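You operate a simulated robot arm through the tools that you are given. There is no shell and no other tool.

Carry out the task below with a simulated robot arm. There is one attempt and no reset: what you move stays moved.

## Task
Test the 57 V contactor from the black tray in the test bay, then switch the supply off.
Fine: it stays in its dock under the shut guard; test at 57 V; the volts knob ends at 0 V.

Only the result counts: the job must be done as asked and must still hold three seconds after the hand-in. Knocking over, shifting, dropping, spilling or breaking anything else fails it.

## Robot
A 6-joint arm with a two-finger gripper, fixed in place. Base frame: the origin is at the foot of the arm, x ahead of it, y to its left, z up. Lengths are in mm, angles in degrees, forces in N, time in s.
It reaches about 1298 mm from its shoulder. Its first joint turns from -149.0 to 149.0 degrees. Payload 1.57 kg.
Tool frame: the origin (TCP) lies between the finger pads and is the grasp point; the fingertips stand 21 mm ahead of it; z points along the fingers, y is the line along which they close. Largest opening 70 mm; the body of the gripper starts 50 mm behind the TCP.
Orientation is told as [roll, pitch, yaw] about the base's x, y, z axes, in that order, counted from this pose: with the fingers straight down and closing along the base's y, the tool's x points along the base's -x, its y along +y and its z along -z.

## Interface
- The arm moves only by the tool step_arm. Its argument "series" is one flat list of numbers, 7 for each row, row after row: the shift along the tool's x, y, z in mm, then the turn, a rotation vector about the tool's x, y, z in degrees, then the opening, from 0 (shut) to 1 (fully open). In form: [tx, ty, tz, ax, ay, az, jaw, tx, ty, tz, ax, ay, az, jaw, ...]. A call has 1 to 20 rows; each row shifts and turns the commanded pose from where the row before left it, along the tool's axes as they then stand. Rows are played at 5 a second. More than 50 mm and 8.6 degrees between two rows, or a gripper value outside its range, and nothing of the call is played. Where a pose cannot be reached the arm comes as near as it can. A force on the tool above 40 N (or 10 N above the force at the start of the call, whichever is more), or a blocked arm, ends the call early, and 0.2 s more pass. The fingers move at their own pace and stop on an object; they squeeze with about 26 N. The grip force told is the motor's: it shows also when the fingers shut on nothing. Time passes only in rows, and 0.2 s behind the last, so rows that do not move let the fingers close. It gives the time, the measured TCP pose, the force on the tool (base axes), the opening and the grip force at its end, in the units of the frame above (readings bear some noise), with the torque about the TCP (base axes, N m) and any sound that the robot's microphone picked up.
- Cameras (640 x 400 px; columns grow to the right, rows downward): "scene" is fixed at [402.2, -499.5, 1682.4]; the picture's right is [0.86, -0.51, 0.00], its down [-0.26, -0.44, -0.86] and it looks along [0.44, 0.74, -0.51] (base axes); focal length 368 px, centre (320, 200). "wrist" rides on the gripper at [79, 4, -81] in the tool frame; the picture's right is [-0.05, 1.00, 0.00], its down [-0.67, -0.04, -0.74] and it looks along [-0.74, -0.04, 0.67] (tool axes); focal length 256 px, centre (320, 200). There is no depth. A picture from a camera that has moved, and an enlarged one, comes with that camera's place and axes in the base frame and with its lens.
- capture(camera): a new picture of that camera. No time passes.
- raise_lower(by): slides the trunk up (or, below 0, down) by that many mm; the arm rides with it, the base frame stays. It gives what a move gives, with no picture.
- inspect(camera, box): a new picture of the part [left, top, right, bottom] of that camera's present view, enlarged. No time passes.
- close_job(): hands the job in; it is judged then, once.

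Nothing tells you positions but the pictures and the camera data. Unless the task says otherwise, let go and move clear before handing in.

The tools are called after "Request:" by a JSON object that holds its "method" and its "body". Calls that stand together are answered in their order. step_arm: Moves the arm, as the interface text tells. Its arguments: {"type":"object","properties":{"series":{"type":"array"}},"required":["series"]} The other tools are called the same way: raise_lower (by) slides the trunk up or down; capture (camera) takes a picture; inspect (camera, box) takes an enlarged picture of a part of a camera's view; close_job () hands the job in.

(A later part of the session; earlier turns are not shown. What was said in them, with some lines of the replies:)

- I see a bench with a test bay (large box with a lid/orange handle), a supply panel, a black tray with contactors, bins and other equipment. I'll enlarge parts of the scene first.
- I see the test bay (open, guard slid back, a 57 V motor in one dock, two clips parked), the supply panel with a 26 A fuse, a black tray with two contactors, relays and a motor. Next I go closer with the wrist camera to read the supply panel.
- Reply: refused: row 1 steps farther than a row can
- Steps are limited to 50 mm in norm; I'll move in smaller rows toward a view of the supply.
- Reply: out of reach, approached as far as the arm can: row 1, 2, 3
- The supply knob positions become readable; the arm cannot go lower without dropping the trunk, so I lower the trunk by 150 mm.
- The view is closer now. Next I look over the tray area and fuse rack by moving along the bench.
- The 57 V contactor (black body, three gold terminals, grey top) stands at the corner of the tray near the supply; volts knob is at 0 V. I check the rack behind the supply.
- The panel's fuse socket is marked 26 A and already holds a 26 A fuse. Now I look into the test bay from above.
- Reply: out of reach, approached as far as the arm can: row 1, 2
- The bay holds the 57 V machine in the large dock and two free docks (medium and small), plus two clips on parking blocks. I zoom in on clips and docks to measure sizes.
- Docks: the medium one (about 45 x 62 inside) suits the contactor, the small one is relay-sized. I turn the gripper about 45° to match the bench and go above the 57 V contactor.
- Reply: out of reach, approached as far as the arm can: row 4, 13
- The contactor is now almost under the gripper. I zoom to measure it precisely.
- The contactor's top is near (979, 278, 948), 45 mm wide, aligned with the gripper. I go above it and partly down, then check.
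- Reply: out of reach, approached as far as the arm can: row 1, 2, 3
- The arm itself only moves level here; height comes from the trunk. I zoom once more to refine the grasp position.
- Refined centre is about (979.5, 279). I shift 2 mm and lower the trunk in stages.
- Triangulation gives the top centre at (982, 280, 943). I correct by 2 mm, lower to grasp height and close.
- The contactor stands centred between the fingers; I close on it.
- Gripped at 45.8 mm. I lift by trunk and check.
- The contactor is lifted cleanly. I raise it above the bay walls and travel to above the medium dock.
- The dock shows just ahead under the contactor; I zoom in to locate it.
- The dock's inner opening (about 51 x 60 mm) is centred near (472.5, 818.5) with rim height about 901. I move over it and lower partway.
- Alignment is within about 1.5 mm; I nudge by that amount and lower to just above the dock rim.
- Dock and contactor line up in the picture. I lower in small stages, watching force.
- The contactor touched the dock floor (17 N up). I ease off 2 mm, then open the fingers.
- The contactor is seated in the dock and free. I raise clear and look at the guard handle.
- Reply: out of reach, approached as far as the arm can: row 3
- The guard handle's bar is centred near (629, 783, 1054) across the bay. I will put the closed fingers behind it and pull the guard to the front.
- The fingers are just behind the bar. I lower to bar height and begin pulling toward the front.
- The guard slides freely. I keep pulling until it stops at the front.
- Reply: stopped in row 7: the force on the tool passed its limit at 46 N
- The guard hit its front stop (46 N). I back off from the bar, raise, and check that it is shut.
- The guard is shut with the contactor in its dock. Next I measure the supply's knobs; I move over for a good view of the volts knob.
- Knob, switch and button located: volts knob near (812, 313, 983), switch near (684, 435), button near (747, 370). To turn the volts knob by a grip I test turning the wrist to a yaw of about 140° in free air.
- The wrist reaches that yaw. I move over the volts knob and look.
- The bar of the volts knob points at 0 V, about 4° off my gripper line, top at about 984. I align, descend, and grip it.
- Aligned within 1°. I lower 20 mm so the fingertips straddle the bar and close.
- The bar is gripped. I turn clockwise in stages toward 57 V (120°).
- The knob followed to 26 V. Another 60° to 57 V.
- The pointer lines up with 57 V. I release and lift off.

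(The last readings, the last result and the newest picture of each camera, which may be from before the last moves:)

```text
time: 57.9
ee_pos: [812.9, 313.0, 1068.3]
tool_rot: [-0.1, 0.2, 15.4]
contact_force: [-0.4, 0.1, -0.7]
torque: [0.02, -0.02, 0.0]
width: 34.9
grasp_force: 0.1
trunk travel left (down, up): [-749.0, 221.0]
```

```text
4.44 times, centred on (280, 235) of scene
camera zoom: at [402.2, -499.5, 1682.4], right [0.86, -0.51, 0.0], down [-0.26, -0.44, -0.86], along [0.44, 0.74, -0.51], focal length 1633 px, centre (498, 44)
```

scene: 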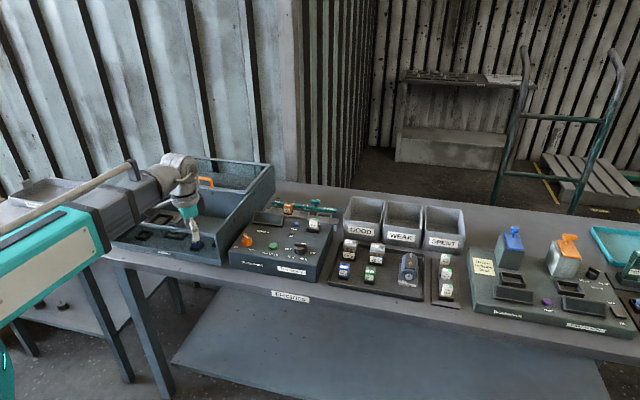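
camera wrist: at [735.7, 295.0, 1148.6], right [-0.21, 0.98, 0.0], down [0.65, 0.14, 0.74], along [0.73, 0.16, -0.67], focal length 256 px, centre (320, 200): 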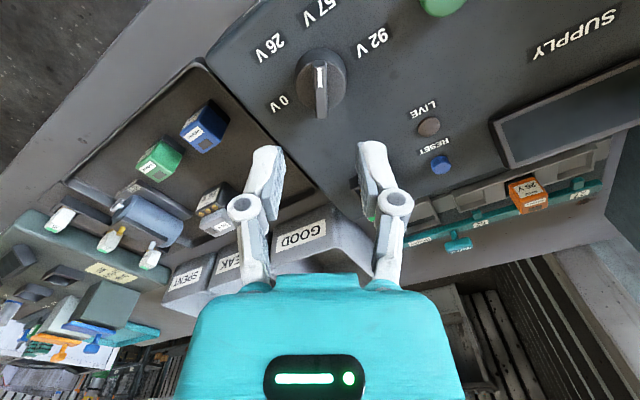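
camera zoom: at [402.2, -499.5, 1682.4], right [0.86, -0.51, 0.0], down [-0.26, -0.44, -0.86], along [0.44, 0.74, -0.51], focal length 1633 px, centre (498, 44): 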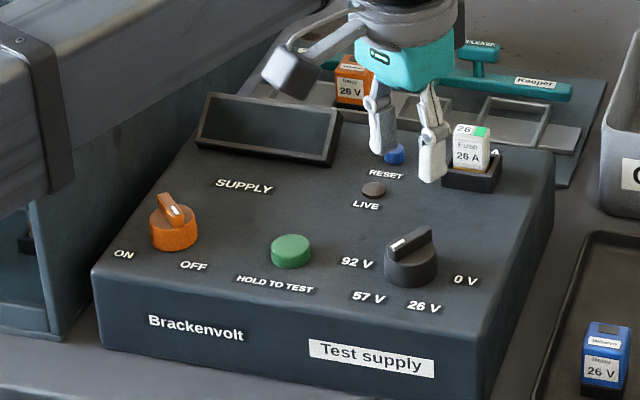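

Volts knob stands at 57 V. Now the supply switch: its bar points to OFF (about -90° in base), ON is 90° clockwise. I turn the wrist to yaw 90° and go over it.

Request:
{"method": "step_arm", "body": {"series": [0, 0, 0, 0, 0, -7.5, 0.5, 0, 0, 0, 0, 0, -7.5, 0.5, 0, 0, 0, 0, 0, -7.5, 0.5, 0, 0, 0, 0, 0, -7.5, 0.5, 0, 0, 0, 0, 0, -7.5, 0.5, 0, 0, 0, 0, 0, -7.5, 0.5, 0, 0, 0, 0, 0, -7.5, 0.5, 0, 0, 0, 0, 0, -7.5, 0.5, 0, 0, 0, 0, 0, -7.5, 0.5, 0, 0, 0, 0, 0, -7.1, 0.5, -30.5, 32, 0, 0, 0, 0, 0.5, -30.5, 32, 0, 0, 0, 0, 0.5, -30.5, 32, 0, 0, 0, 0, 0.5, -30.5, 32, 0, 0, 0, 0, 0.5]}}

Request:
{"method": "capture", "body": {"camera": "wrist"}}

Request:
{"method": "inspect", "body": {"camera": "wrist", "box": [240, 20, 400, 160]}}

Request:
{"method": "inspect", "body": {"camera": "scene", "box": [200, 180, 320, 270]}}

```text
time: 60.9
ee_pos: [684.4, 432.8, 1069.2]
tool_rot: [0.1, 0.1, 89.9]
contact_force: [0.2, 0.8, 0.4]
torque: [0.01, 0.03, -0.02]
width: 35.2
grasp_force: 0.0
trunk travel left (down, up): [-749.0, 221.0]
```

```text
taken
camera wrist: at [681.2, 353.6, 1148.9], right [-1.0, 0.05, 0.0], down [0.04, 0.67, 0.74], along [0.04, 0.74, -0.67], focal length 256 px, centre (320, 200)
```

wrist: 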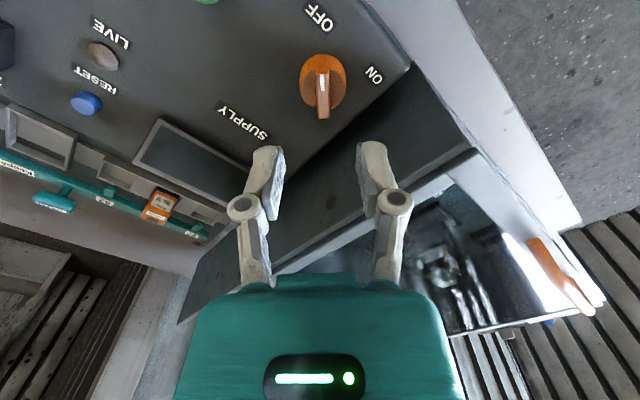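

```text
2.86 times, centred on (320, 90) of wrist
camera zoom: at [681.2, 353.6, 1148.9], right [-1.0, 0.05, 0.0], down [0.04, 0.67, 0.74], along [0.04, 0.74, -0.67], focal length 731 px, centre (320, 514)
```

zoom: 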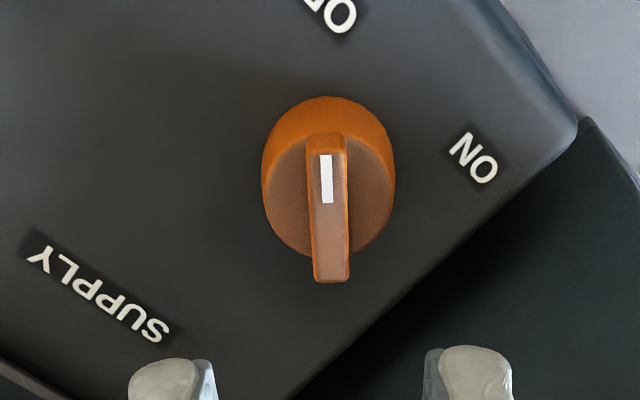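

```text
4.44 times, centred on (260, 225) of scene
camera zoom: at [402.2, -499.5, 1682.4], right [0.86, -0.51, 0.0], down [-0.26, -0.44, -0.86], along [0.44, 0.74, -0.51], focal length 1633 px, centre (587, 89)
```

zoom: 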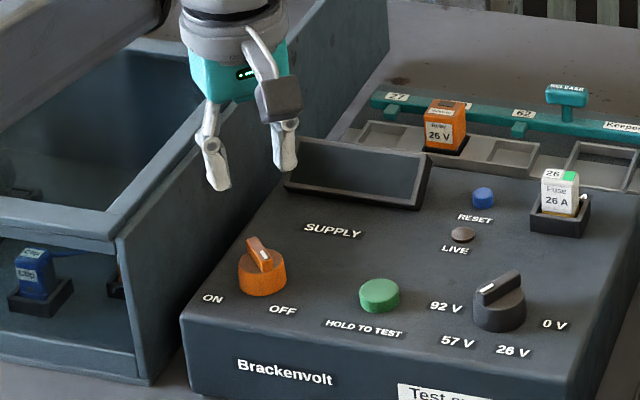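

The bar lies straight in line with the gripper. I correct 2 mm, lower and grip it.

Request:
{"method": "step_arm", "body": {"series": [-1.3, 2, 0, 0, 0, 0, 0.5]}}

Request:
{"method": "raise_lower", "body": {"by": -50}}

Request:
{"method": "inspect", "body": {"camera": "wrist", "box": [270, 70, 370, 190]}}

```text
time: 61.3
ee_pos: [681.5, 434.9, 1067.0]
tool_rot: [0.1, 0.1, 89.9]
contact_force: [0.7, -0.5, 0.2]
torque: [0.0, 0.01, 0.01]
width: 35.3
grasp_force: 0.1
trunk travel left (down, up): [-749.0, 221.0]
```

```text
time: 62.2
ee_pos: [682.2, 435.0, 1018.7]
tool_rot: [0.1, 0.1, 89.9]
contact_force: [0.5, 0.7, -0.2]
torque: [0.0, 0.01, -0.01]
width: 35.1
grasp_force: 0.1
trunk travel left (down, up): [-699.0, 271.0]
```

```text
3.33 times, centred on (320, 130) of wrist
camera zoom: at [679.2, 354.7, 1098.8], right [-1.0, 0.05, 0.0], down [0.04, 0.67, 0.74], along [0.04, 0.74, -0.67], focal length 853 px, centre (320, 433)
```

zoom: 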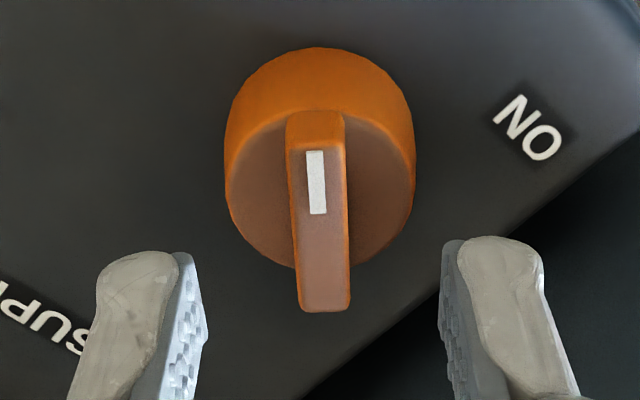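

Request:
{"method": "raise_lower", "body": {"by": -20.5}}

Request:
{"method": "step_arm", "body": {"series": [0, 0, 0, 0, 0, 0, 0.05, 0, 0, 0, 0, 0, 0, 0.05, 0, 0, 0, 0, 0, 0, 0.05, 0, 0, 0, 0, 0, 0, 0.05]}}

Request:
{"method": "inspect", "body": {"camera": "wrist", "box": [220, 60, 420, 220]}}

Request:
{"method": "inspect", "body": {"camera": "scene", "box": [200, 180, 320, 270]}}

```text
time: 62.9
ee_pos: [681.8, 435.0, 996.3]
tool_rot: [0.1, 0.1, 90.0]
contact_force: [-0.2, 0.9, 0.4]
torque: [-0.02, 0.0, 0.02]
width: 35.2
grasp_force: 0.0
trunk travel left (down, up): [-679.0, 291.0]
```

```text
time: 63.9
ee_pos: [681.9, 433.7, 997.8]
tool_rot: [0.0, 0.1, 90.1]
contact_force: [0.0, 0.9, 2.1]
torque: [-0.01, 0.03, 0.04]
width: 8.8
grasp_force: 32.0
trunk travel left (down, up): [-679.0, 291.0]
```

```text
2.50 times, centred on (320, 140) of wrist
camera zoom: at [679.2, 354.8, 1078.3], right [-1.0, 0.05, 0.0], down [0.04, 0.67, 0.74], along [0.04, 0.74, -0.67], focal length 640 px, centre (320, 350)
```

zoom: 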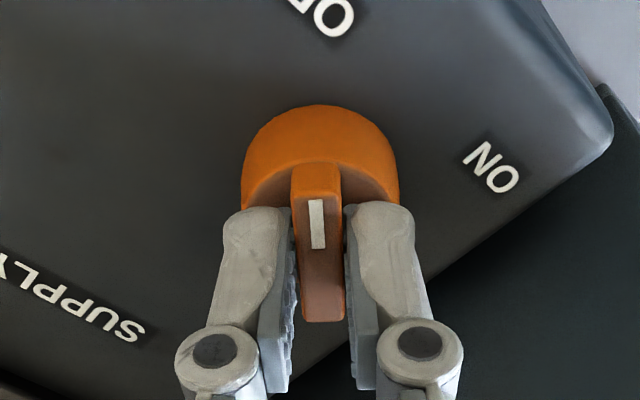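

```text
4.44 times, centred on (260, 225) of scene
camera zoom: at [402.2, -499.5, 1682.4], right [0.86, -0.51, 0.0], down [-0.26, -0.44, -0.86], along [0.44, 0.74, -0.51], focal length 1633 px, centre (587, 89)
```

zoom: 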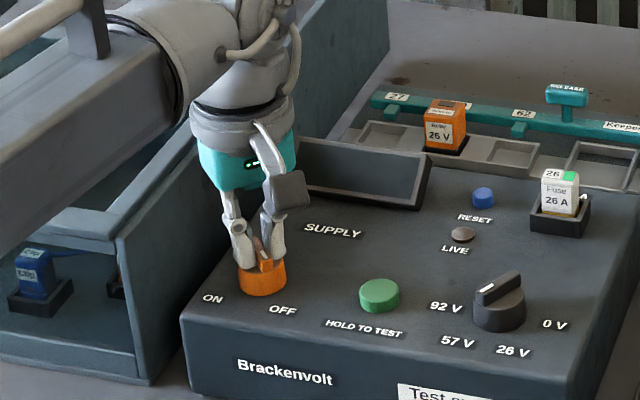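

Gripped. I turn the switch 90° clockwise to ON.

Request:
{"method": "step_arm", "body": {"series": [0, 0, 0, 0, 0, 6, 0.05, 0, 0, 0, 0, 0, 6, 0.05, 0, 0, 0, 0, 0, 6, 0.05, 0, 0, 0, 0, 0, 6, 0.05, 0, 0, 0, 0, 0, 6, 0.05, 0, 0, 0, 0, 0, 6, 0.05, 0, 0, 0, 0, 0, 6, 0.05, 0, 0, 0, 0, 0, 6, 0.05, 0, 0, 0, 0, 0, 6, 0.05, 0, 0, 0, 0, 0, 6, 0.05, 0, 0, 0, 0, 0, 6, 0.05, 0, 0, 0, 0, 0, 6, 0.05, 0, 0, 0, 0, 0, 6, 0.05, 0, 0, 0, 0, 0, 6, 0.05, 0, 0, 0, 0, 0, 6, 0.05]}}

Request:
{"method": "capture", "body": {"camera": "wrist"}}

Request:
{"method": "inspect", "body": {"camera": "wrist", "box": [220, 60, 420, 220]}}

Request:
{"method": "inspect", "body": {"camera": "scene", "box": [200, 180, 320, 270]}}

```text
time: 67.1
ee_pos: [681.1, 435.0, 998.0]
tool_rot: [0.0, 0.0, -0.1]
contact_force: [1.7, 4.9, 6.7]
torque: [0.1, 0.91, 0.05]
width: 8.9
grasp_force: 31.6
trunk travel left (down, up): [-679.0, 291.0]
```

```text
taken
camera wrist: at [603.8, 438.8, 1078.3], right [0.06, 1.0, 0.0], down [0.67, -0.04, 0.74], along [0.74, -0.04, -0.67], focal length 256 px, centre (320, 200)
```

wrist: 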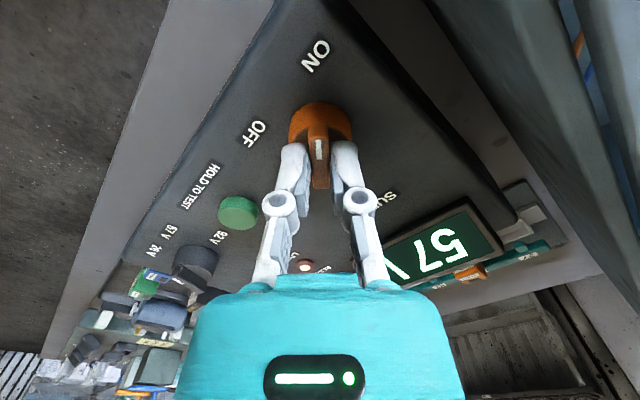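

```text
2.50 times, centred on (320, 140) of wrist
camera zoom: at [603.8, 438.8, 1078.3], right [0.06, 1.0, 0.0], down [0.67, -0.04, 0.74], along [0.74, -0.04, -0.67], focal length 640 px, centre (320, 350)
```

zoom: 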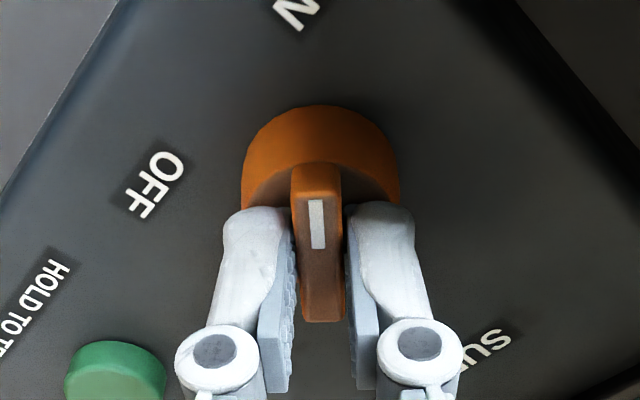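

```text
4.44 times, centred on (260, 225) of scene
camera zoom: at [402.2, -499.5, 1682.4], right [0.86, -0.51, 0.0], down [-0.26, -0.44, -0.86], along [0.44, 0.74, -0.51], focal length 1633 px, centre (587, 89)
```

zoom: 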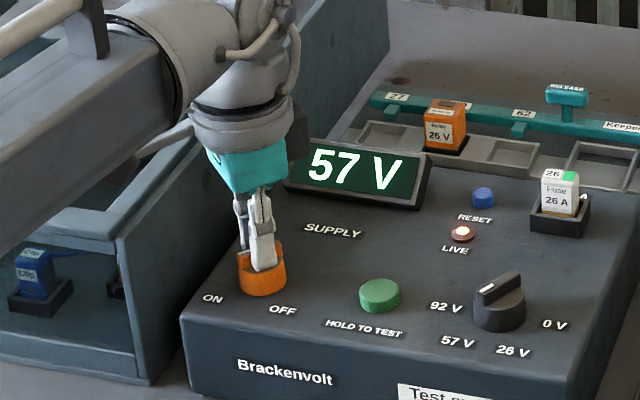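

Supply is ON: display shows 57 V and LIVE glows. I release, lift, and move over the green HOLD TO TEST button with closed fingers.

Request:
{"method": "step_arm", "body": {"series": [0, 0, 0, 0, 0, 0, 0.3, 0, 0, 0, 0, 0, 0, 0.5, 0, 0, 0, 0, 0, 0, 0.5]}}

Request:
{"method": "raise_lower", "body": {"by": 60}}

Request:
{"method": "step_arm", "body": {"series": [-32, -32, 0, 0, 0, 0, 0.2, -33, -33, 0, 0, 0, 0, 0, 0, 0, 0, 0, 0, 0, 0, 0, 0, 0, 0, 0, 0, 0]}}

Request:
{"method": "capture", "body": {"camera": "wrist"}}

Request:
{"method": "inspect", "body": {"camera": "wrist", "box": [240, 20, 400, 160]}}

Request:
{"method": "inspect", "body": {"camera": "scene", "box": [220, 180, 340, 270]}}

```text
time: 67.9
ee_pos: [681.9, 433.6, 997.0]
tool_rot: [-0.1, 0.1, 0.0]
contact_force: [-0.1, 0.1, -0.3]
torque: [-0.04, -0.02, -0.01]
width: 35.0
grasp_force: 0.1
trunk travel left (down, up): [-679.0, 291.0]
```

```text
time: 68.9
ee_pos: [682.9, 434.5, 1057.4]
tool_rot: [-0.1, 0.2, 0.0]
contact_force: [0.0, -0.5, 0.3]
torque: [-0.01, 0.0, 0.04]
width: 34.9
grasp_force: 0.0
trunk travel left (down, up): [-739.0, 231.0]
```

```text
time: 69.9
ee_pos: [745.0, 367.2, 1057.5]
tool_rot: [-0.1, 0.1, -0.1]
contact_force: [-1.3, 0.4, -1.1]
torque: [-0.03, -0.02, -0.01]
width: 0.2
grasp_force: 25.8
trunk travel left (down, up): [-739.0, 231.0]
```

```text
taken
camera wrist: at [666.8, 371.0, 1138.1], right [0.05, 1.0, 0.0], down [0.67, -0.03, 0.74], along [0.74, -0.04, -0.67], focal length 256 px, centre (320, 200)
```

wrist: 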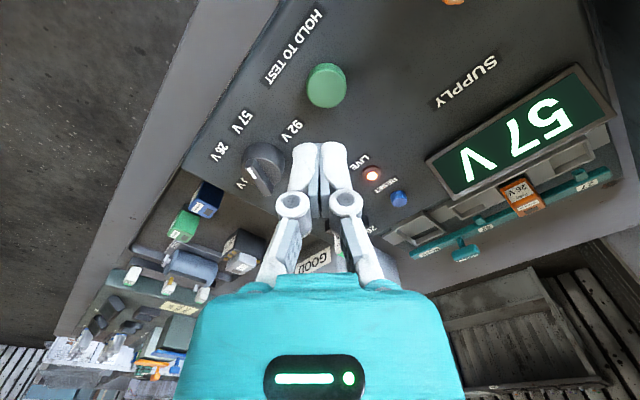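

```text
2.86 times, centred on (320, 90) of wrist
camera zoom: at [666.8, 371.0, 1138.1], right [0.05, 1.0, 0.0], down [0.67, -0.03, 0.74], along [0.74, -0.04, -0.67], focal length 731 px, centre (320, 514)
```

zoom: 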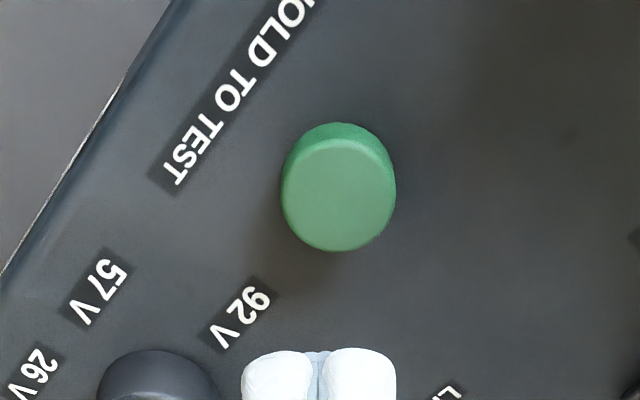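

```text
4.44 times, centred on (280, 225) of scene
camera zoom: at [402.2, -499.5, 1682.4], right [0.86, -0.51, 0.0], down [-0.26, -0.44, -0.86], along [0.44, 0.74, -0.51], focal length 1633 px, centre (498, 89)
```

zoom: 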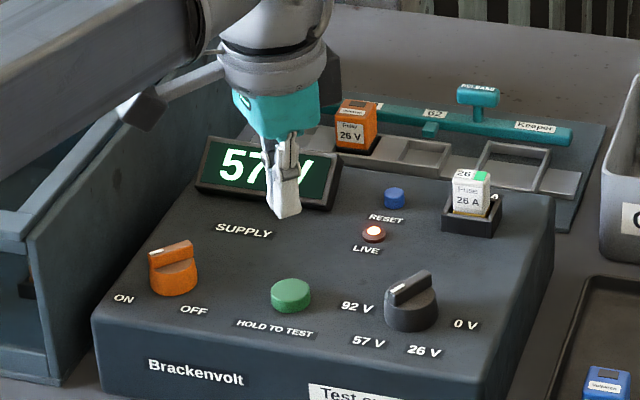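

The button's top is at about (748, 371, 961). I centre over it and come down carefully.

Request:
{"method": "step_arm", "body": {"series": [0.4, 4.5, 0, 0, 0, 0, 0, 0, 0, 0, 0, 0, 0, 0]}}

Request:
{"method": "raise_lower", "body": {"by": -66}}

Request:
{"method": "inspect", "body": {"camera": "scene", "box": [220, 180, 340, 270]}}

Request:
{"method": "inspect", "body": {"camera": "wrist", "box": [240, 60, 400, 200]}}

```text
time: 70.5
ee_pos: [745.4, 372.1, 1058.5]
tool_rot: [-0.1, 0.2, 0.0]
contact_force: [0.6, 0.3, -0.8]
torque: [-0.03, 0.01, 0.0]
width: 0.0
grasp_force: 26.4
trunk travel left (down, up): [-739.0, 231.0]
```

```text
time: 71.6
ee_pos: [745.9, 371.4, 991.5]
tool_rot: [-0.1, 0.1, 0.1]
contact_force: [0.3, 0.2, -0.4]
torque: [-0.02, -0.02, 0.01]
width: 0.0
grasp_force: 25.7
trunk travel left (down, up): [-673.0, 297.0]
```

```text
4.44 times, centred on (280, 225) of scene
camera zoom: at [402.2, -499.5, 1682.4], right [0.86, -0.51, 0.0], down [-0.26, -0.44, -0.86], along [0.44, 0.74, -0.51], focal length 1633 px, centre (498, 89)
```

zoom: 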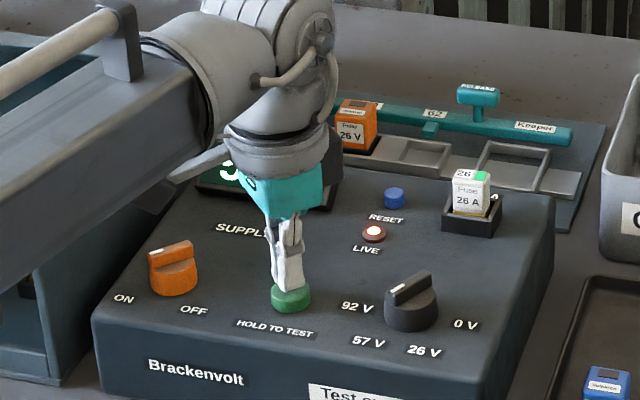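

```text
2.86 times, centred on (320, 130) of wrist
camera zoom: at [667.1, 375.7, 1072.2], right [0.05, 1.0, 0.0], down [0.67, -0.03, 0.74], along [0.74, -0.04, -0.67], focal length 731 px, centre (320, 400)
```

zoom: 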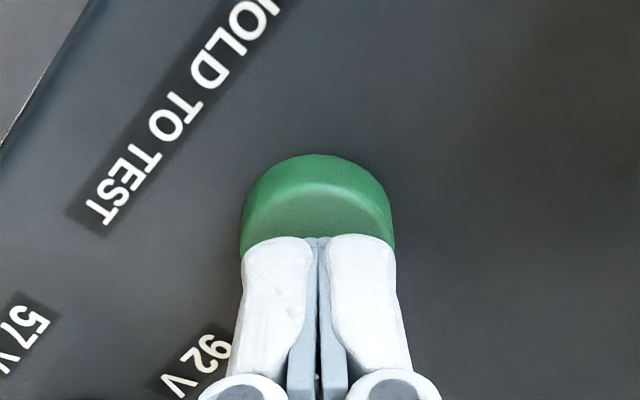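

Request:
{"method": "raise_lower", "body": {"by": -7}}

Request:
{"method": "raise_lower", "body": {"by": -3}}

Request:
{"method": "capture", "body": {"camera": "wrist"}}

```text
time: 72.1
ee_pos: [745.9, 371.7, 984.2]
tool_rot: [0.0, 0.1, -0.1]
contact_force: [0.6, -0.4, 0.5]
torque: [-0.01, -0.01, -0.02]
width: 6.0
grasp_force: 29.2
trunk travel left (down, up): [-666.0, 304.0]
heard: click
```

```text
time: 72.7
ee_pos: [746.0, 373.0, 982.2]
tool_rot: [-0.2, 0.1, 0.0]
contact_force: [1.8, 0.7, 4.7]
torque: [-0.03, -0.02, -0.01]
width: 5.9
grasp_force: 28.8
trunk travel left (down, up): [-663.0, 307.0]
```

```text
taken
camera wrist: at [667.1, 375.7, 1062.4], right [0.05, 1.0, 0.0], down [0.67, -0.03, 0.74], along [0.74, -0.04, -0.67], focal length 256 px, centre (320, 200)
```

wrist: 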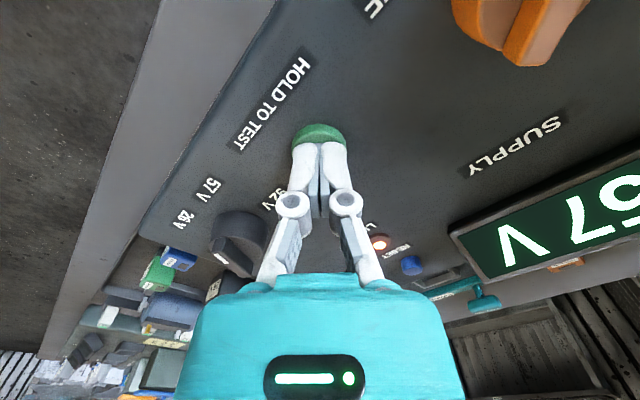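

A click was heard as the button went down; display still 57 V. I press a bit further and hold for some seconds.

Request:
{"method": "raise_lower", "body": {"by": -2}}

Request:
{"method": "step_arm", "body": {"series": [0, 0, 0, 0, 0, 0, 0, 0, 0, 0, 0, 0, 0, 0, 0, 0, 0, 0, 0, 0, 0, 0, 0, 0, 0, 0, 0, 0, 0, 0, 0, 0, 0, 0, 0, 0, 0, 0, 0, 0, 0, 0, 0, 0, 0, 0, 0, 0, 0, 0, 0, 0, 0, 0, 0, 0, 0, 0, 0, 0, 0, 0, 0, 0, 0, 0, 0, 0, 0, 0]}}

Request:
{"method": "capture", "body": {"camera": "wrist"}}

Request:
{"method": "inspect", "body": {"camera": "scene", "box": [110, 160, 340, 280]}}

```text
time: 73.2
ee_pos: [745.3, 371.7, 979.7]
tool_rot: [-0.2, 0.1, 0.0]
contact_force: [3.3, 1.9, 12.2]
torque: [0.01, -0.06, -0.01]
width: 6.2
grasp_force: 28.1
trunk travel left (down, up): [-661.0, 309.0]
```

```text
time: 75.4
ee_pos: [744.3, 371.3, 980.8]
tool_rot: [-0.2, 0.0, 0.1]
contact_force: [2.3, 0.1, 12.4]
torque: [-0.01, 0.0, -0.01]
width: 6.1
grasp_force: 28.5
trunk travel left (down, up): [-661.0, 309.0]
```

```text
taken
camera wrist: at [666.4, 375.4, 1060.8], right [0.05, 1.0, 0.0], down [0.67, -0.03, 0.74], along [0.74, -0.04, -0.67], focal length 256 px, centre (320, 200)
```

wrist: 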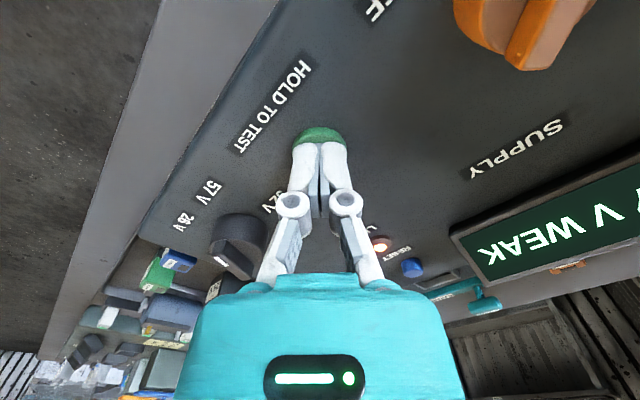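

```text
2.78 times, centred on (225, 220) of scene
camera zoom: at [402.2, -499.5, 1682.4], right [0.86, -0.51, 0.0], down [-0.26, -0.44, -0.86], along [0.44, 0.74, -0.51], focal length 1022 px, centre (584, 144)
```

zoom: 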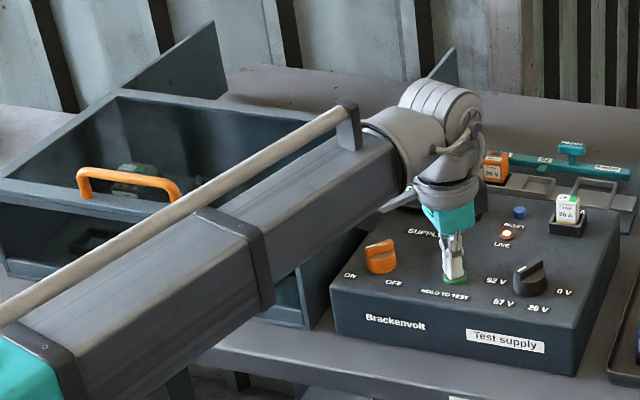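

The display now reads "... V WEAK" – a test result. I zoom to read it fully, then lift off the button.

Request:
{"method": "inspect", "body": {"camera": "wrist", "box": [440, 150, 640, 300]}}

Request:
{"method": "step_arm", "body": {"series": [0, 0, 0, 0, 0, 0, 0, 0, 0, 0, 0, 0, 0, 0, 0, 0, 0, 0, 0, 0, 0, 0, 0, 0, 0, 0, 0, 0, 0, 0, 0, 0, 0, 0, 0]}}

Request:
{"method": "raise_lower", "body": {"by": 80}}

Request:
{"method": "capture", "body": {"camera": "wrist"}}

```text
2.67 times, centred on (540, 225) of wrist
camera zoom: at [666.4, 375.4, 1060.8], right [0.05, 1.0, 0.0], down [0.67, -0.03, 0.74], along [0.74, -0.04, -0.67], focal length 683 px, centre (-267, 133)
```

zoom: 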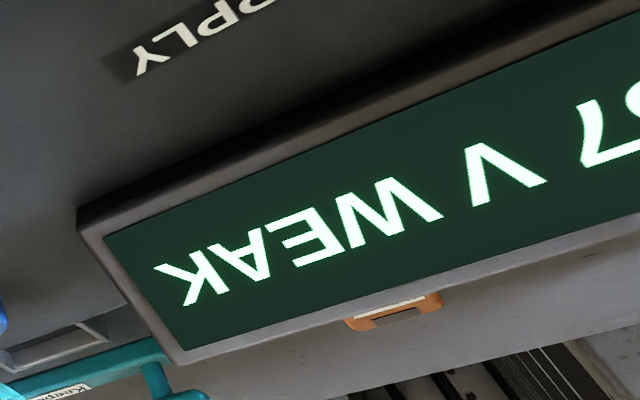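

```text
time: 76.6
ee_pos: [744.5, 373.1, 979.9]
tool_rot: [-0.1, 0.1, 0.0]
contact_force: [0.6, 0.4, 11.6]
torque: [0.0, -0.03, 0.01]
width: 6.2
grasp_force: 28.6
trunk travel left (down, up): [-661.0, 309.0]
```

```text
time: 77.7
ee_pos: [745.1, 372.1, 1058.9]
tool_rot: [0.0, 0.1, 0.0]
contact_force: [-0.1, 0.0, -1.0]
torque: [-0.01, -0.03, 0.03]
width: 0.0
grasp_force: 28.3
trunk travel left (down, up): [-741.0, 229.0]
```

```text
taken
camera wrist: at [667.3, 375.9, 1140.0], right [0.05, 1.0, 0.0], down [0.67, -0.03, 0.74], along [0.74, -0.04, -0.67], focal length 256 px, centre (320, 200)
```

wrist: 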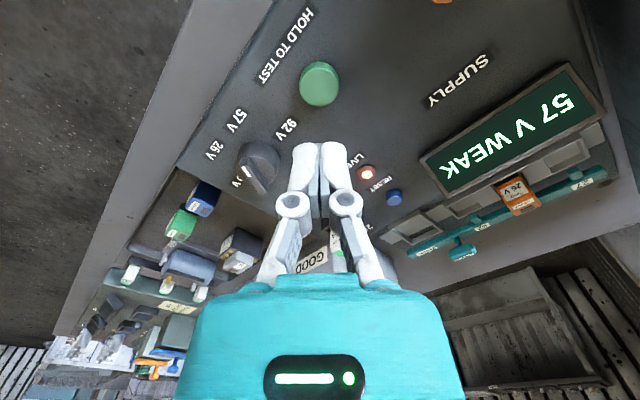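

Test done: "57 V WEAK". Now I return over the supply switch to turn it back OFF.

Request:
{"method": "step_arm", "body": {"series": [32.3, 30.5, 0, 0, 0, 0, 0.3, 32.2, 30.3, 0, 0, 0, 0, 0.5, 0, 0, 0, 0, 0, 0, 0.5]}}

Request:
{"method": "raise_lower", "body": {"by": -41}}

Request:
{"method": "inspect", "body": {"camera": "wrist", "box": [270, 70, 370, 190]}}

```text
time: 78.5
ee_pos: [680.2, 434.8, 1059.7]
tool_rot: [-0.1, 0.2, -0.1]
contact_force: [0.3, 0.0, -0.4]
torque: [-0.02, 0.0, 0.01]
width: 34.9
grasp_force: 0.1
trunk travel left (down, up): [-741.0, 229.0]
```

```text
time: 79.4
ee_pos: [680.5, 432.7, 1018.7]
tool_rot: [-0.1, 0.1, 0.0]
contact_force: [-0.5, 0.0, -0.2]
torque: [-0.02, 0.04, 0.04]
width: 34.9
grasp_force: 0.0
trunk travel left (down, up): [-700.0, 270.0]
```

```text
3.33 times, centred on (320, 130) of wrist
camera zoom: at [602.1, 436.8, 1099.2], right [0.05, 1.0, 0.0], down [0.67, -0.03, 0.74], along [0.74, -0.04, -0.67], focal length 853 px, centre (320, 433)
```

zoom: 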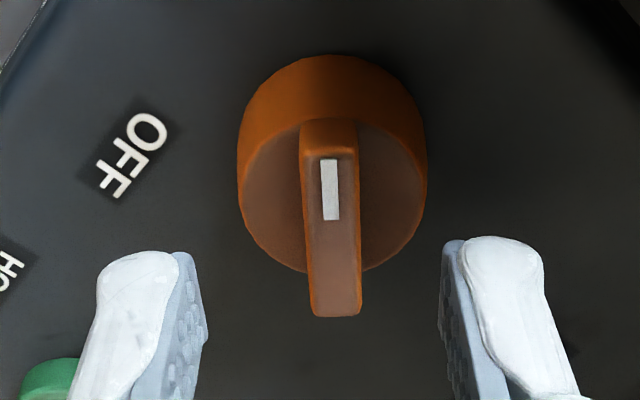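

Request:
{"method": "step_arm", "body": {"series": [-1, 1.9, 0, 0, 0, 0, 0.5, 0, 0, 0, 0, 0, 0, 0.5]}}

Request:
{"method": "raise_lower", "body": {"by": -21}}

Request:
{"method": "step_arm", "body": {"series": [0, 0, 0, 0, 0, 0, 0.05, 0, 0, 0, 0, 0, 0, 0.05, 0, 0, 0, 0, 0, 0, 0.05, 0, 0, 0, 0, 0, 0, 0.05]}}

Request:
{"method": "inspect", "body": {"camera": "wrist", "box": [220, 60, 420, 220]}}

```text
time: 80.0
ee_pos: [682.6, 435.7, 1018.9]
tool_rot: [0.0, 0.1, 0.0]
contact_force: [-0.5, -0.6, 0.2]
torque: [-0.02, -0.01, 0.01]
width: 35.0
grasp_force: 0.2
trunk travel left (down, up): [-700.0, 270.0]
```

```text
time: 80.7
ee_pos: [681.7, 435.0, 997.5]
tool_rot: [-0.1, 0.1, 0.0]
contact_force: [0.6, -0.6, 1.1]
torque: [0.05, -0.02, 0.01]
width: 35.1
grasp_force: 0.0
trunk travel left (down, up): [-679.0, 291.0]
```

```text
time: 81.7
ee_pos: [681.0, 434.5, 997.6]
tool_rot: [-0.1, 0.2, 0.1]
contact_force: [0.8, 1.0, 2.2]
torque: [0.01, 0.06, 0.01]
width: 9.0
grasp_force: 31.4
trunk travel left (down, up): [-679.0, 291.0]
```

```text
2.50 times, centred on (320, 140) of wrist
camera zoom: at [603.2, 438.8, 1078.2], right [0.05, 1.0, 0.0], down [0.67, -0.03, 0.74], along [0.74, -0.04, -0.67], focal length 640 px, centre (320, 350)
```

zoom: 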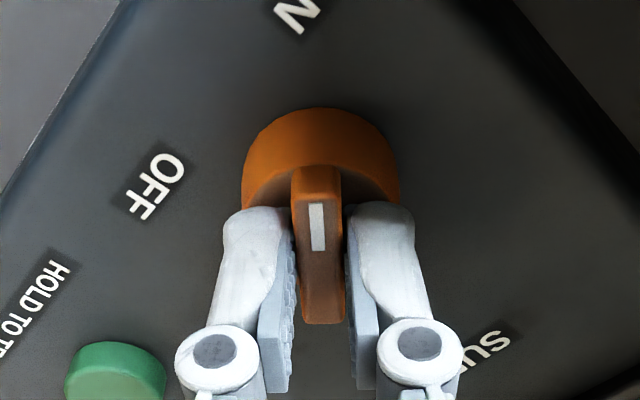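

Gripped; I turn the switch 90° counter-clockwise to OFF.

Request:
{"method": "step_arm", "body": {"series": [0, 0, 0, 0, 0, -6, 0.05, 0, 0, 0, 0, 0, -6, 0.05, 0, 0, 0, 0, 0, -6, 0.05, 0, 0, 0, 0, 0, -6, 0.05, 0, 0, 0, 0, 0, -6, 0.05, 0, 0, 0, 0, 0, -6, 0.05, 0, 0, 0, 0, 0, -6, 0.05, 0, 0, 0, 0, 0, -6, 0.05, 0, 0, 0, 0, 0, -6, 0.05, 0, 0, 0, 0, 0, -6, 0.05, 0, 0, 0, 0, 0, -6, 0.05, 0, 0, 0, 0, 0, -6, 0.05, 0, 0, 0, 0, 0, -6, 0.05, 0, 0, 0, 0, 0, -6, 0.05, 0, 0, 0, 0, 0, -6, 0.05]}}

Request:
{"method": "capture", "body": {"camera": "wrist"}}

Request:
{"method": "inspect", "body": {"camera": "scene", "box": [200, 180, 320, 270]}}

```text
time: 84.9
ee_pos: [682.0, 434.0, 998.6]
tool_rot: [0.1, 0.2, 89.9]
contact_force: [10.1, -10.2, 3.9]
torque: [0.09, -0.22, -0.02]
width: 8.7
grasp_force: 32.0
trunk travel left (down, up): [-679.0, 291.0]
```

```text
taken
camera wrist: at [679.3, 354.2, 1078.4], right [-1.0, 0.05, 0.0], down [0.04, 0.67, 0.74], along [0.04, 0.74, -0.67], focal length 256 px, centre (320, 200)
```

wrist: 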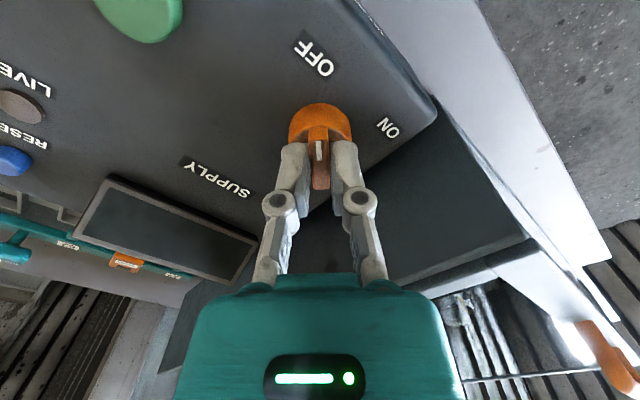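

```text
4.44 times, centred on (260, 225) of scene
camera zoom: at [402.2, -499.5, 1682.4], right [0.86, -0.51, 0.0], down [-0.26, -0.44, -0.86], along [0.44, 0.74, -0.51], focal length 1633 px, centre (587, 89)
```

zoom: 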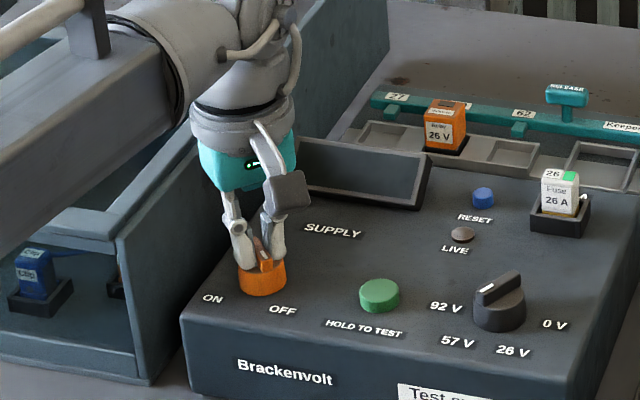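

Display and LIVE are dark: OFF. I release, lift, and go back to the volts knob with yaw 15°.

Request:
{"method": "step_arm", "body": {"series": [0, 0, 0, 0, 0, 0, 0.3, 0, 0, 0, 0, 0, 0, 0.5, 0, 0, 0, 0, 0, 0, 0.5]}}

Request:
{"method": "raise_lower", "body": {"by": 60}}

Request:
{"method": "step_arm", "body": {"series": [0, 0, 0, 0, 0, 7.46, 0.5, 0, 0, 0, 0, 0, 7.46, 0.5, 0, 0, 0, 0, 0, 7.46, 0.5, 0, 0, 0, 0, 0, 7.46, 0.5, 0, 0, 0, 0, 0, 7.46, 0.5, 0, 0, 0, 0, 0, 7.46, 0.5, 0, 0, 0, 0, 0, 7.46, 0.5, 0, 0, 0, 0, 0, 7.46, 0.5, 0, 0, 0, 0, 0, 7.46, 0.5, 0, 0, 0, 0, 0, 7.46, 0.5, -23.3, -38, 0, 0, 0, 0, 0.5, -23.3, -38, 0, 0, 0, 0, 0.5, -23.3, -38, 0, 0, 0, 0, 0.5, -23.3, -38, 0, 0, 0, 0, 0.5, 0, 0, 0, 0, 0, 0, 0.5]}}

Request:
{"method": "raise_lower", "body": {"by": -39}}

Request:
{"method": "capture", "body": {"camera": "wrist"}}

Request:
{"method": "inspect", "body": {"camera": "wrist", "box": [270, 70, 370, 190]}}

Request:
{"method": "inspect", "body": {"camera": "scene", "box": [220, 190, 340, 280]}}

```text
time: 85.7
ee_pos: [682.2, 436.3, 997.8]
tool_rot: [0.1, 0.1, 90.0]
contact_force: [0.5, 0.2, 0.3]
torque: [0.01, 0.0, -0.04]
width: 35.2
grasp_force: 0.1
trunk travel left (down, up): [-679.0, 291.0]
```

```text
time: 86.7
ee_pos: [681.9, 436.0, 1056.4]
tool_rot: [0.2, 0.1, 90.0]
contact_force: [0.2, 0.7, 0.0]
torque: [0.01, 0.02, 0.03]
width: 34.9
grasp_force: 0.1
trunk travel left (down, up): [-739.0, 231.0]
```

```text
time: 89.9
ee_pos: [813.2, 312.9, 1056.7]
tool_rot: [-0.1, 0.2, 15.5]
contact_force: [0.3, -0.7, 1.4]
torque: [0.01, -0.01, 0.06]
width: 35.1
grasp_force: 0.0
trunk travel left (down, up): [-739.0, 231.0]
```

```text
time: 90.7
ee_pos: [812.6, 312.5, 1019.0]
tool_rot: [-0.2, 0.1, 15.4]
contact_force: [-0.4, -0.1, 0.1]
torque: [0.03, 0.01, 0.02]
width: 35.1
grasp_force: 0.1
trunk travel left (down, up): [-700.0, 270.0]
```

```text
taken
camera wrist: at [735.6, 296.2, 1099.2], right [-0.21, 0.98, 0.0], down [0.65, 0.14, 0.74], along [0.73, 0.16, -0.67], focal length 256 px, centre (320, 200)
```

wrist: 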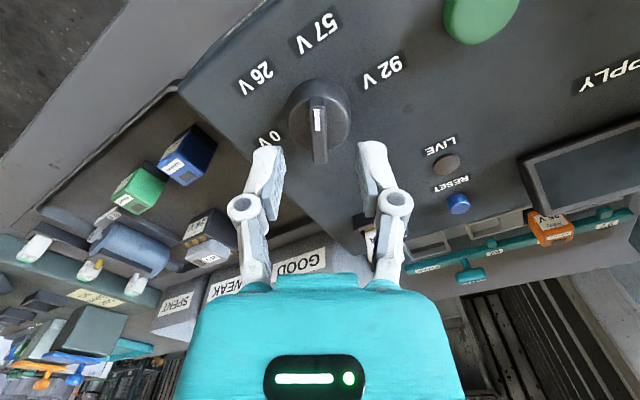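

```text
3.33 times, centred on (320, 130) of wrist
camera zoom: at [735.6, 296.2, 1099.2], right [-0.21, 0.98, 0.0], down [0.65, 0.14, 0.74], along [0.73, 0.16, -0.67], focal length 853 px, centre (320, 433)
```

zoom: 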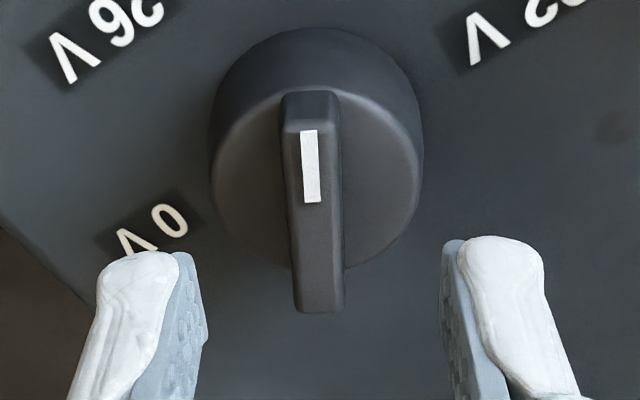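

```text
4.44 times, centred on (280, 235) of scene
camera zoom: at [402.2, -499.5, 1682.4], right [0.86, -0.51, 0.0], down [-0.26, -0.44, -0.86], along [0.44, 0.74, -0.51], focal length 1633 px, centre (498, 44)
```

zoom: 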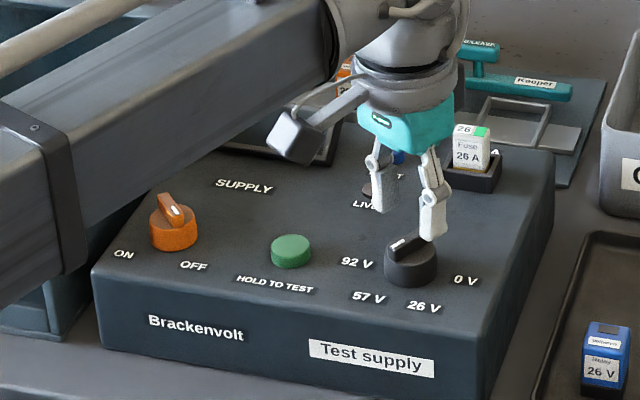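

Aligned well. I lower, grip and turn it back 120° counter-clockwise to 0 V.

Request:
{"method": "step_arm", "body": {"series": [0.5, -0.7, 0, 0, 0, 0, 0.5, 0, 0, 0, 0, 0, 0, 0.5]}}

Request:
{"method": "raise_lower", "body": {"by": -21}}

Request:
{"method": "step_arm", "body": {"series": [0, 0, 0, 0, 0, 0, 0.05, 0, 0, 0, 0, 0, 0, 0.05, 0, 0, 0, 0, 0, 0, 0.05, 0, 0, 0, 0, 0, 0, 0.05]}}

Request:
{"method": "step_arm", "body": {"series": [0, 0, 0, 0, 0, -6, 0.05, 0, 0, 0, 0, 0, -6, 0.05, 0, 0, 0, 0, 0, -6, 0.05, 0, 0, 0, 0, 0, -6, 0.05, 0, 0, 0, 0, 0, -6, 0.05, 0, 0, 0, 0, 0, -6, 0.05, 0, 0, 0, 0, 0, -6, 0.05, 0, 0, 0, 0, 0, -6, 0.05, 0, 0, 0, 0, 0, -6, 0.05, 0, 0, 0, 0, 0, -6, 0.05]}}

Request:
{"method": "capture", "body": {"camera": "wrist"}}

```text
time: 91.3
ee_pos: [813.1, 312.3, 1019.6]
tool_rot: [-0.1, 0.1, 15.4]
contact_force: [-0.4, 0.5, 0.1]
torque: [-0.03, -0.01, 0.02]
width: 34.7
grasp_force: 0.1
trunk travel left (down, up): [-700.0, 270.0]
```

```text
time: 92.0
ee_pos: [812.3, 312.4, 997.3]
tool_rot: [-0.1, 0.1, 15.4]
contact_force: [0.0, -0.2, 0.3]
torque: [0.01, 0.01, -0.03]
width: 35.0
grasp_force: 0.0
trunk travel left (down, up): [-679.0, 291.0]
```

```text
time: 93.0
ee_pos: [813.0, 312.9, 996.3]
tool_rot: [-0.2, 0.1, 15.4]
contact_force: [1.3, 1.3, 1.4]
torque: [0.07, -0.12, -0.01]
width: 9.3
grasp_force: 32.2
trunk travel left (down, up): [-679.0, 291.0]
```

```text
time: 95.2
ee_pos: [811.3, 311.8, 998.4]
tool_rot: [0.0, 0.2, 75.5]
contact_force: [7.3, 5.6, 9.7]
torque: [0.98, -0.38, 0.01]
width: 9.0
grasp_force: 32.4
trunk travel left (down, up): [-679.0, 291.0]
```

```text
taken
camera wrist: at [788.9, 236.7, 1078.3], right [-0.95, 0.3, 0.0], down [0.2, 0.64, 0.74], along [0.22, 0.71, -0.67], focal length 256 px, centre (320, 200)
```

wrist: 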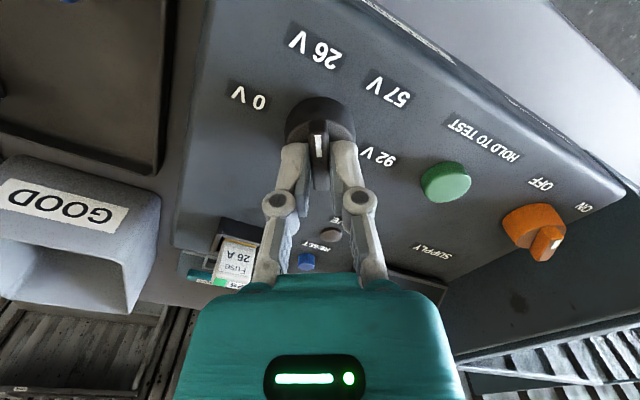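

At 26 V now; another 60° to 0 V, then release and lift.

Request:
{"method": "step_arm", "body": {"series": [0, 0, 0, 0, 0, -6, 0.05, 0, 0, 0, 0, 0, -6, 0.05, 0, 0, 0, 0, 0, -6, 0.05, 0, 0, 0, 0, 0, -6, 0.05, 0, 0, 0, 0, 0, -6, 0.05, 0, 0, 0, 0, 0, -6, 0.05, 0, 0, 0, 0, 0, -6, 0.05, 0, 0, 0, 0, 0, -6, 0.05, 0, 0, 0, 0, 0, -6, 0.05, 0, 0, 0, 0, 0, -6, 0.05]}}

Request:
{"method": "step_arm", "body": {"series": [0, 0, 0, 0, 0, 0, 0.3, 0, 0, 0, 0, 0, 0, 0.5, 0, 0, 0, 0, 0, 0, 0.5]}}

Request:
{"method": "raise_lower", "body": {"by": 110}}

Request:
{"method": "capture", "body": {"camera": "wrist"}}

Request:
{"method": "inspect", "body": {"camera": "wrist", "box": [240, 0, 400, 260]}}

Request:
{"method": "inspect", "body": {"camera": "scene", "box": [220, 190, 340, 280]}}

```text
time: 97.4
ee_pos: [811.5, 312.7, 997.4]
tool_rot: [0.2, 0.1, 135.3]
contact_force: [1.6, 1.5, 3.0]
torque: [-0.66, -0.72, -0.09]
width: 9.2
grasp_force: 31.7
trunk travel left (down, up): [-679.0, 291.0]
```

```text
time: 98.2
ee_pos: [811.8, 312.8, 997.5]
tool_rot: [0.1, 0.1, 135.4]
contact_force: [0.4, 0.0, -0.1]
torque: [0.03, 0.01, -0.01]
width: 35.2
grasp_force: 0.1
trunk travel left (down, up): [-679.0, 291.0]
```

```text
time: 99.6
ee_pos: [812.9, 313.1, 1107.5]
tool_rot: [0.1, 0.0, 135.4]
contact_force: [0.2, 0.8, -0.4]
torque: [0.02, 0.0, 0.0]
width: 34.8
grasp_force: 0.1
trunk travel left (down, up): [-789.0, 181.0]
```

```text
taken
camera wrist: at [866.8, 253.8, 1188.0], right [-0.74, -0.67, 0.0], down [-0.45, 0.5, 0.74], along [-0.5, 0.55, -0.67], focal length 256 px, centre (320, 200)
```

wrist: 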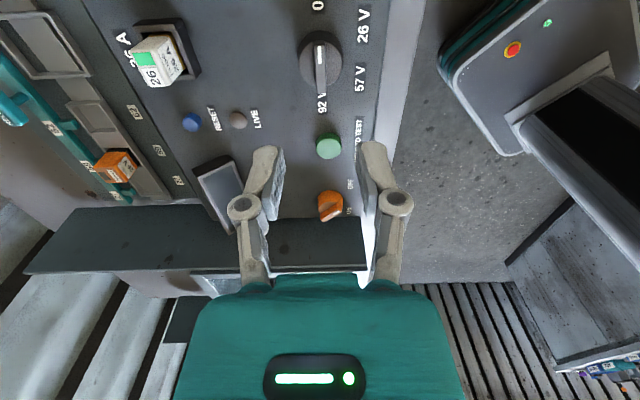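

```text
1.54 times, centred on (320, 130) of wrist
camera zoom: at [866.8, 253.8, 1188.0], right [-0.74, -0.67, 0.0], down [-0.45, 0.5, 0.74], along [-0.5, 0.55, -0.67], focal length 394 px, centre (320, 308)
```

zoom: 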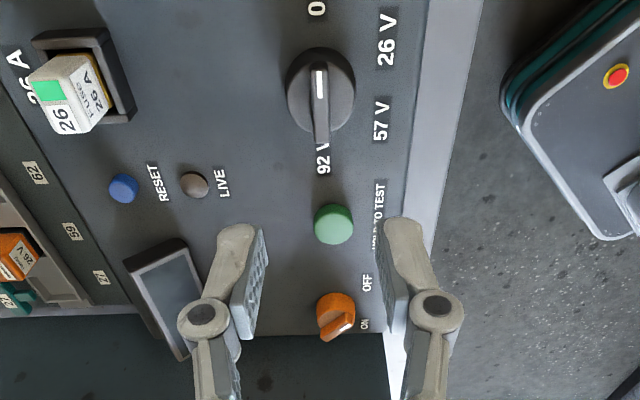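

```text
4.44 times, centred on (280, 235) of scene
camera zoom: at [402.2, -499.5, 1682.4], right [0.86, -0.51, 0.0], down [-0.26, -0.44, -0.86], along [0.44, 0.74, -0.51], focal length 1633 px, centre (498, 44)
```

zoom: 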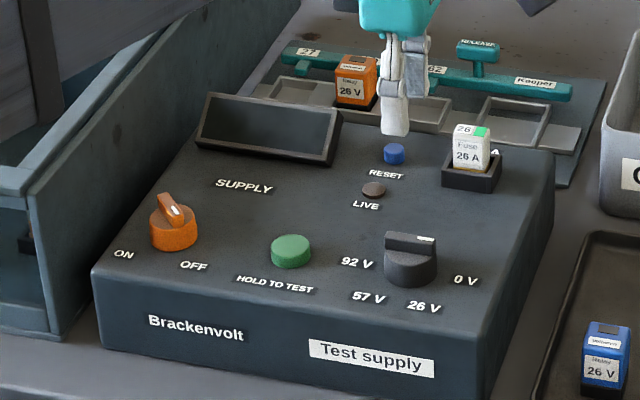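

Switch OFF, volts at 0 V. I raise clear and check the whole scene before handing in.

Request:
{"method": "raise_lower", "body": {"by": 120}}

Request:
{"method": "capture", "body": {"camera": "scene"}}

Request:
{"method": "inspect", "body": {"camera": "scene", "box": [90, 130, 290, 280]}}

Request:
{"method": "inspect", "body": {"camera": "scene", "box": [320, 180, 480, 310]}}

```text
time: 101.1
ee_pos: [812.1, 313.3, 1227.1]
tool_rot: [0.1, -0.1, 135.5]
contact_force: [-0.3, -0.2, 0.5]
torque: [0.0, 0.03, 0.01]
width: 35.1
grasp_force: 0.0
trunk travel left (down, up): [-909.0, 61.0]
```

```text
taken
```

scene: 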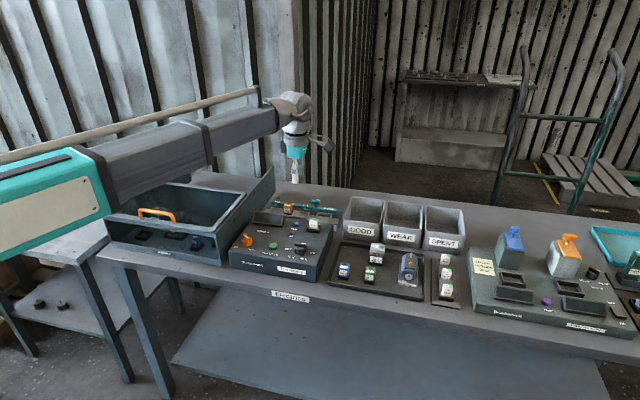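

```text
2.67 times, centred on (190, 205) of scene
camera zoom: at [402.2, -499.5, 1682.4], right [0.86, -0.51, 0.0], down [-0.26, -0.44, -0.86], along [0.44, 0.74, -0.51], focal length 980 px, centre (667, 187)
```

zoom: 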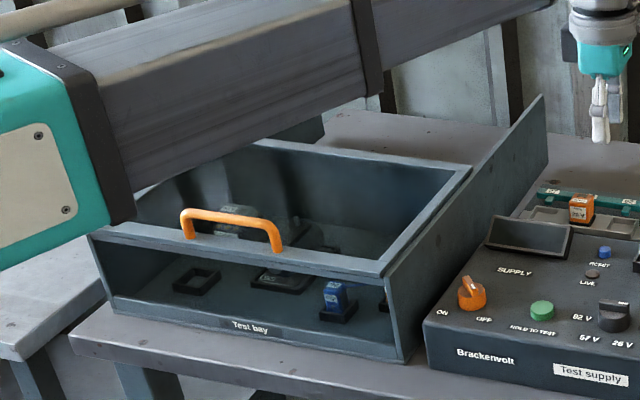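

```text
3.08 times, centred on (400, 245) of scene
camera zoom: at [402.2, -499.5, 1682.4], right [0.86, -0.51, 0.0], down [-0.26, -0.44, -0.86], along [0.44, 0.74, -0.51], focal length 1131 px, centre (74, 62)
```

zoom: 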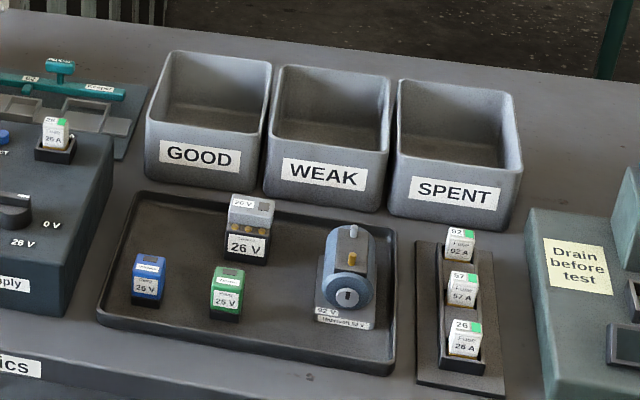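

The contactor is in its dock under the shut guard and was tested at 57 V. The supply is off with the volts knob at 0 V, nothing else has moved, and the arm is clear. I hand in the job.

Request:
{"method": "close_job", "body": {}}

```text
The job is handed in.
```

The 57 V contactor was tested at 57 V in the test bay, and the supply display read "57 V WEAK".

- **Contactor:** it is still in its dock in the test bay, with the guard shut over it.
- **Supply:** it is switched off; the display and the LIVE lamp are dark, and the volts knob is back at 0 V.
- **Everything else:** in the last pictures nothing else on the bench had moved. The gripper is open and raised clear.

The job is handed in; the hand-in did not report a verdict.
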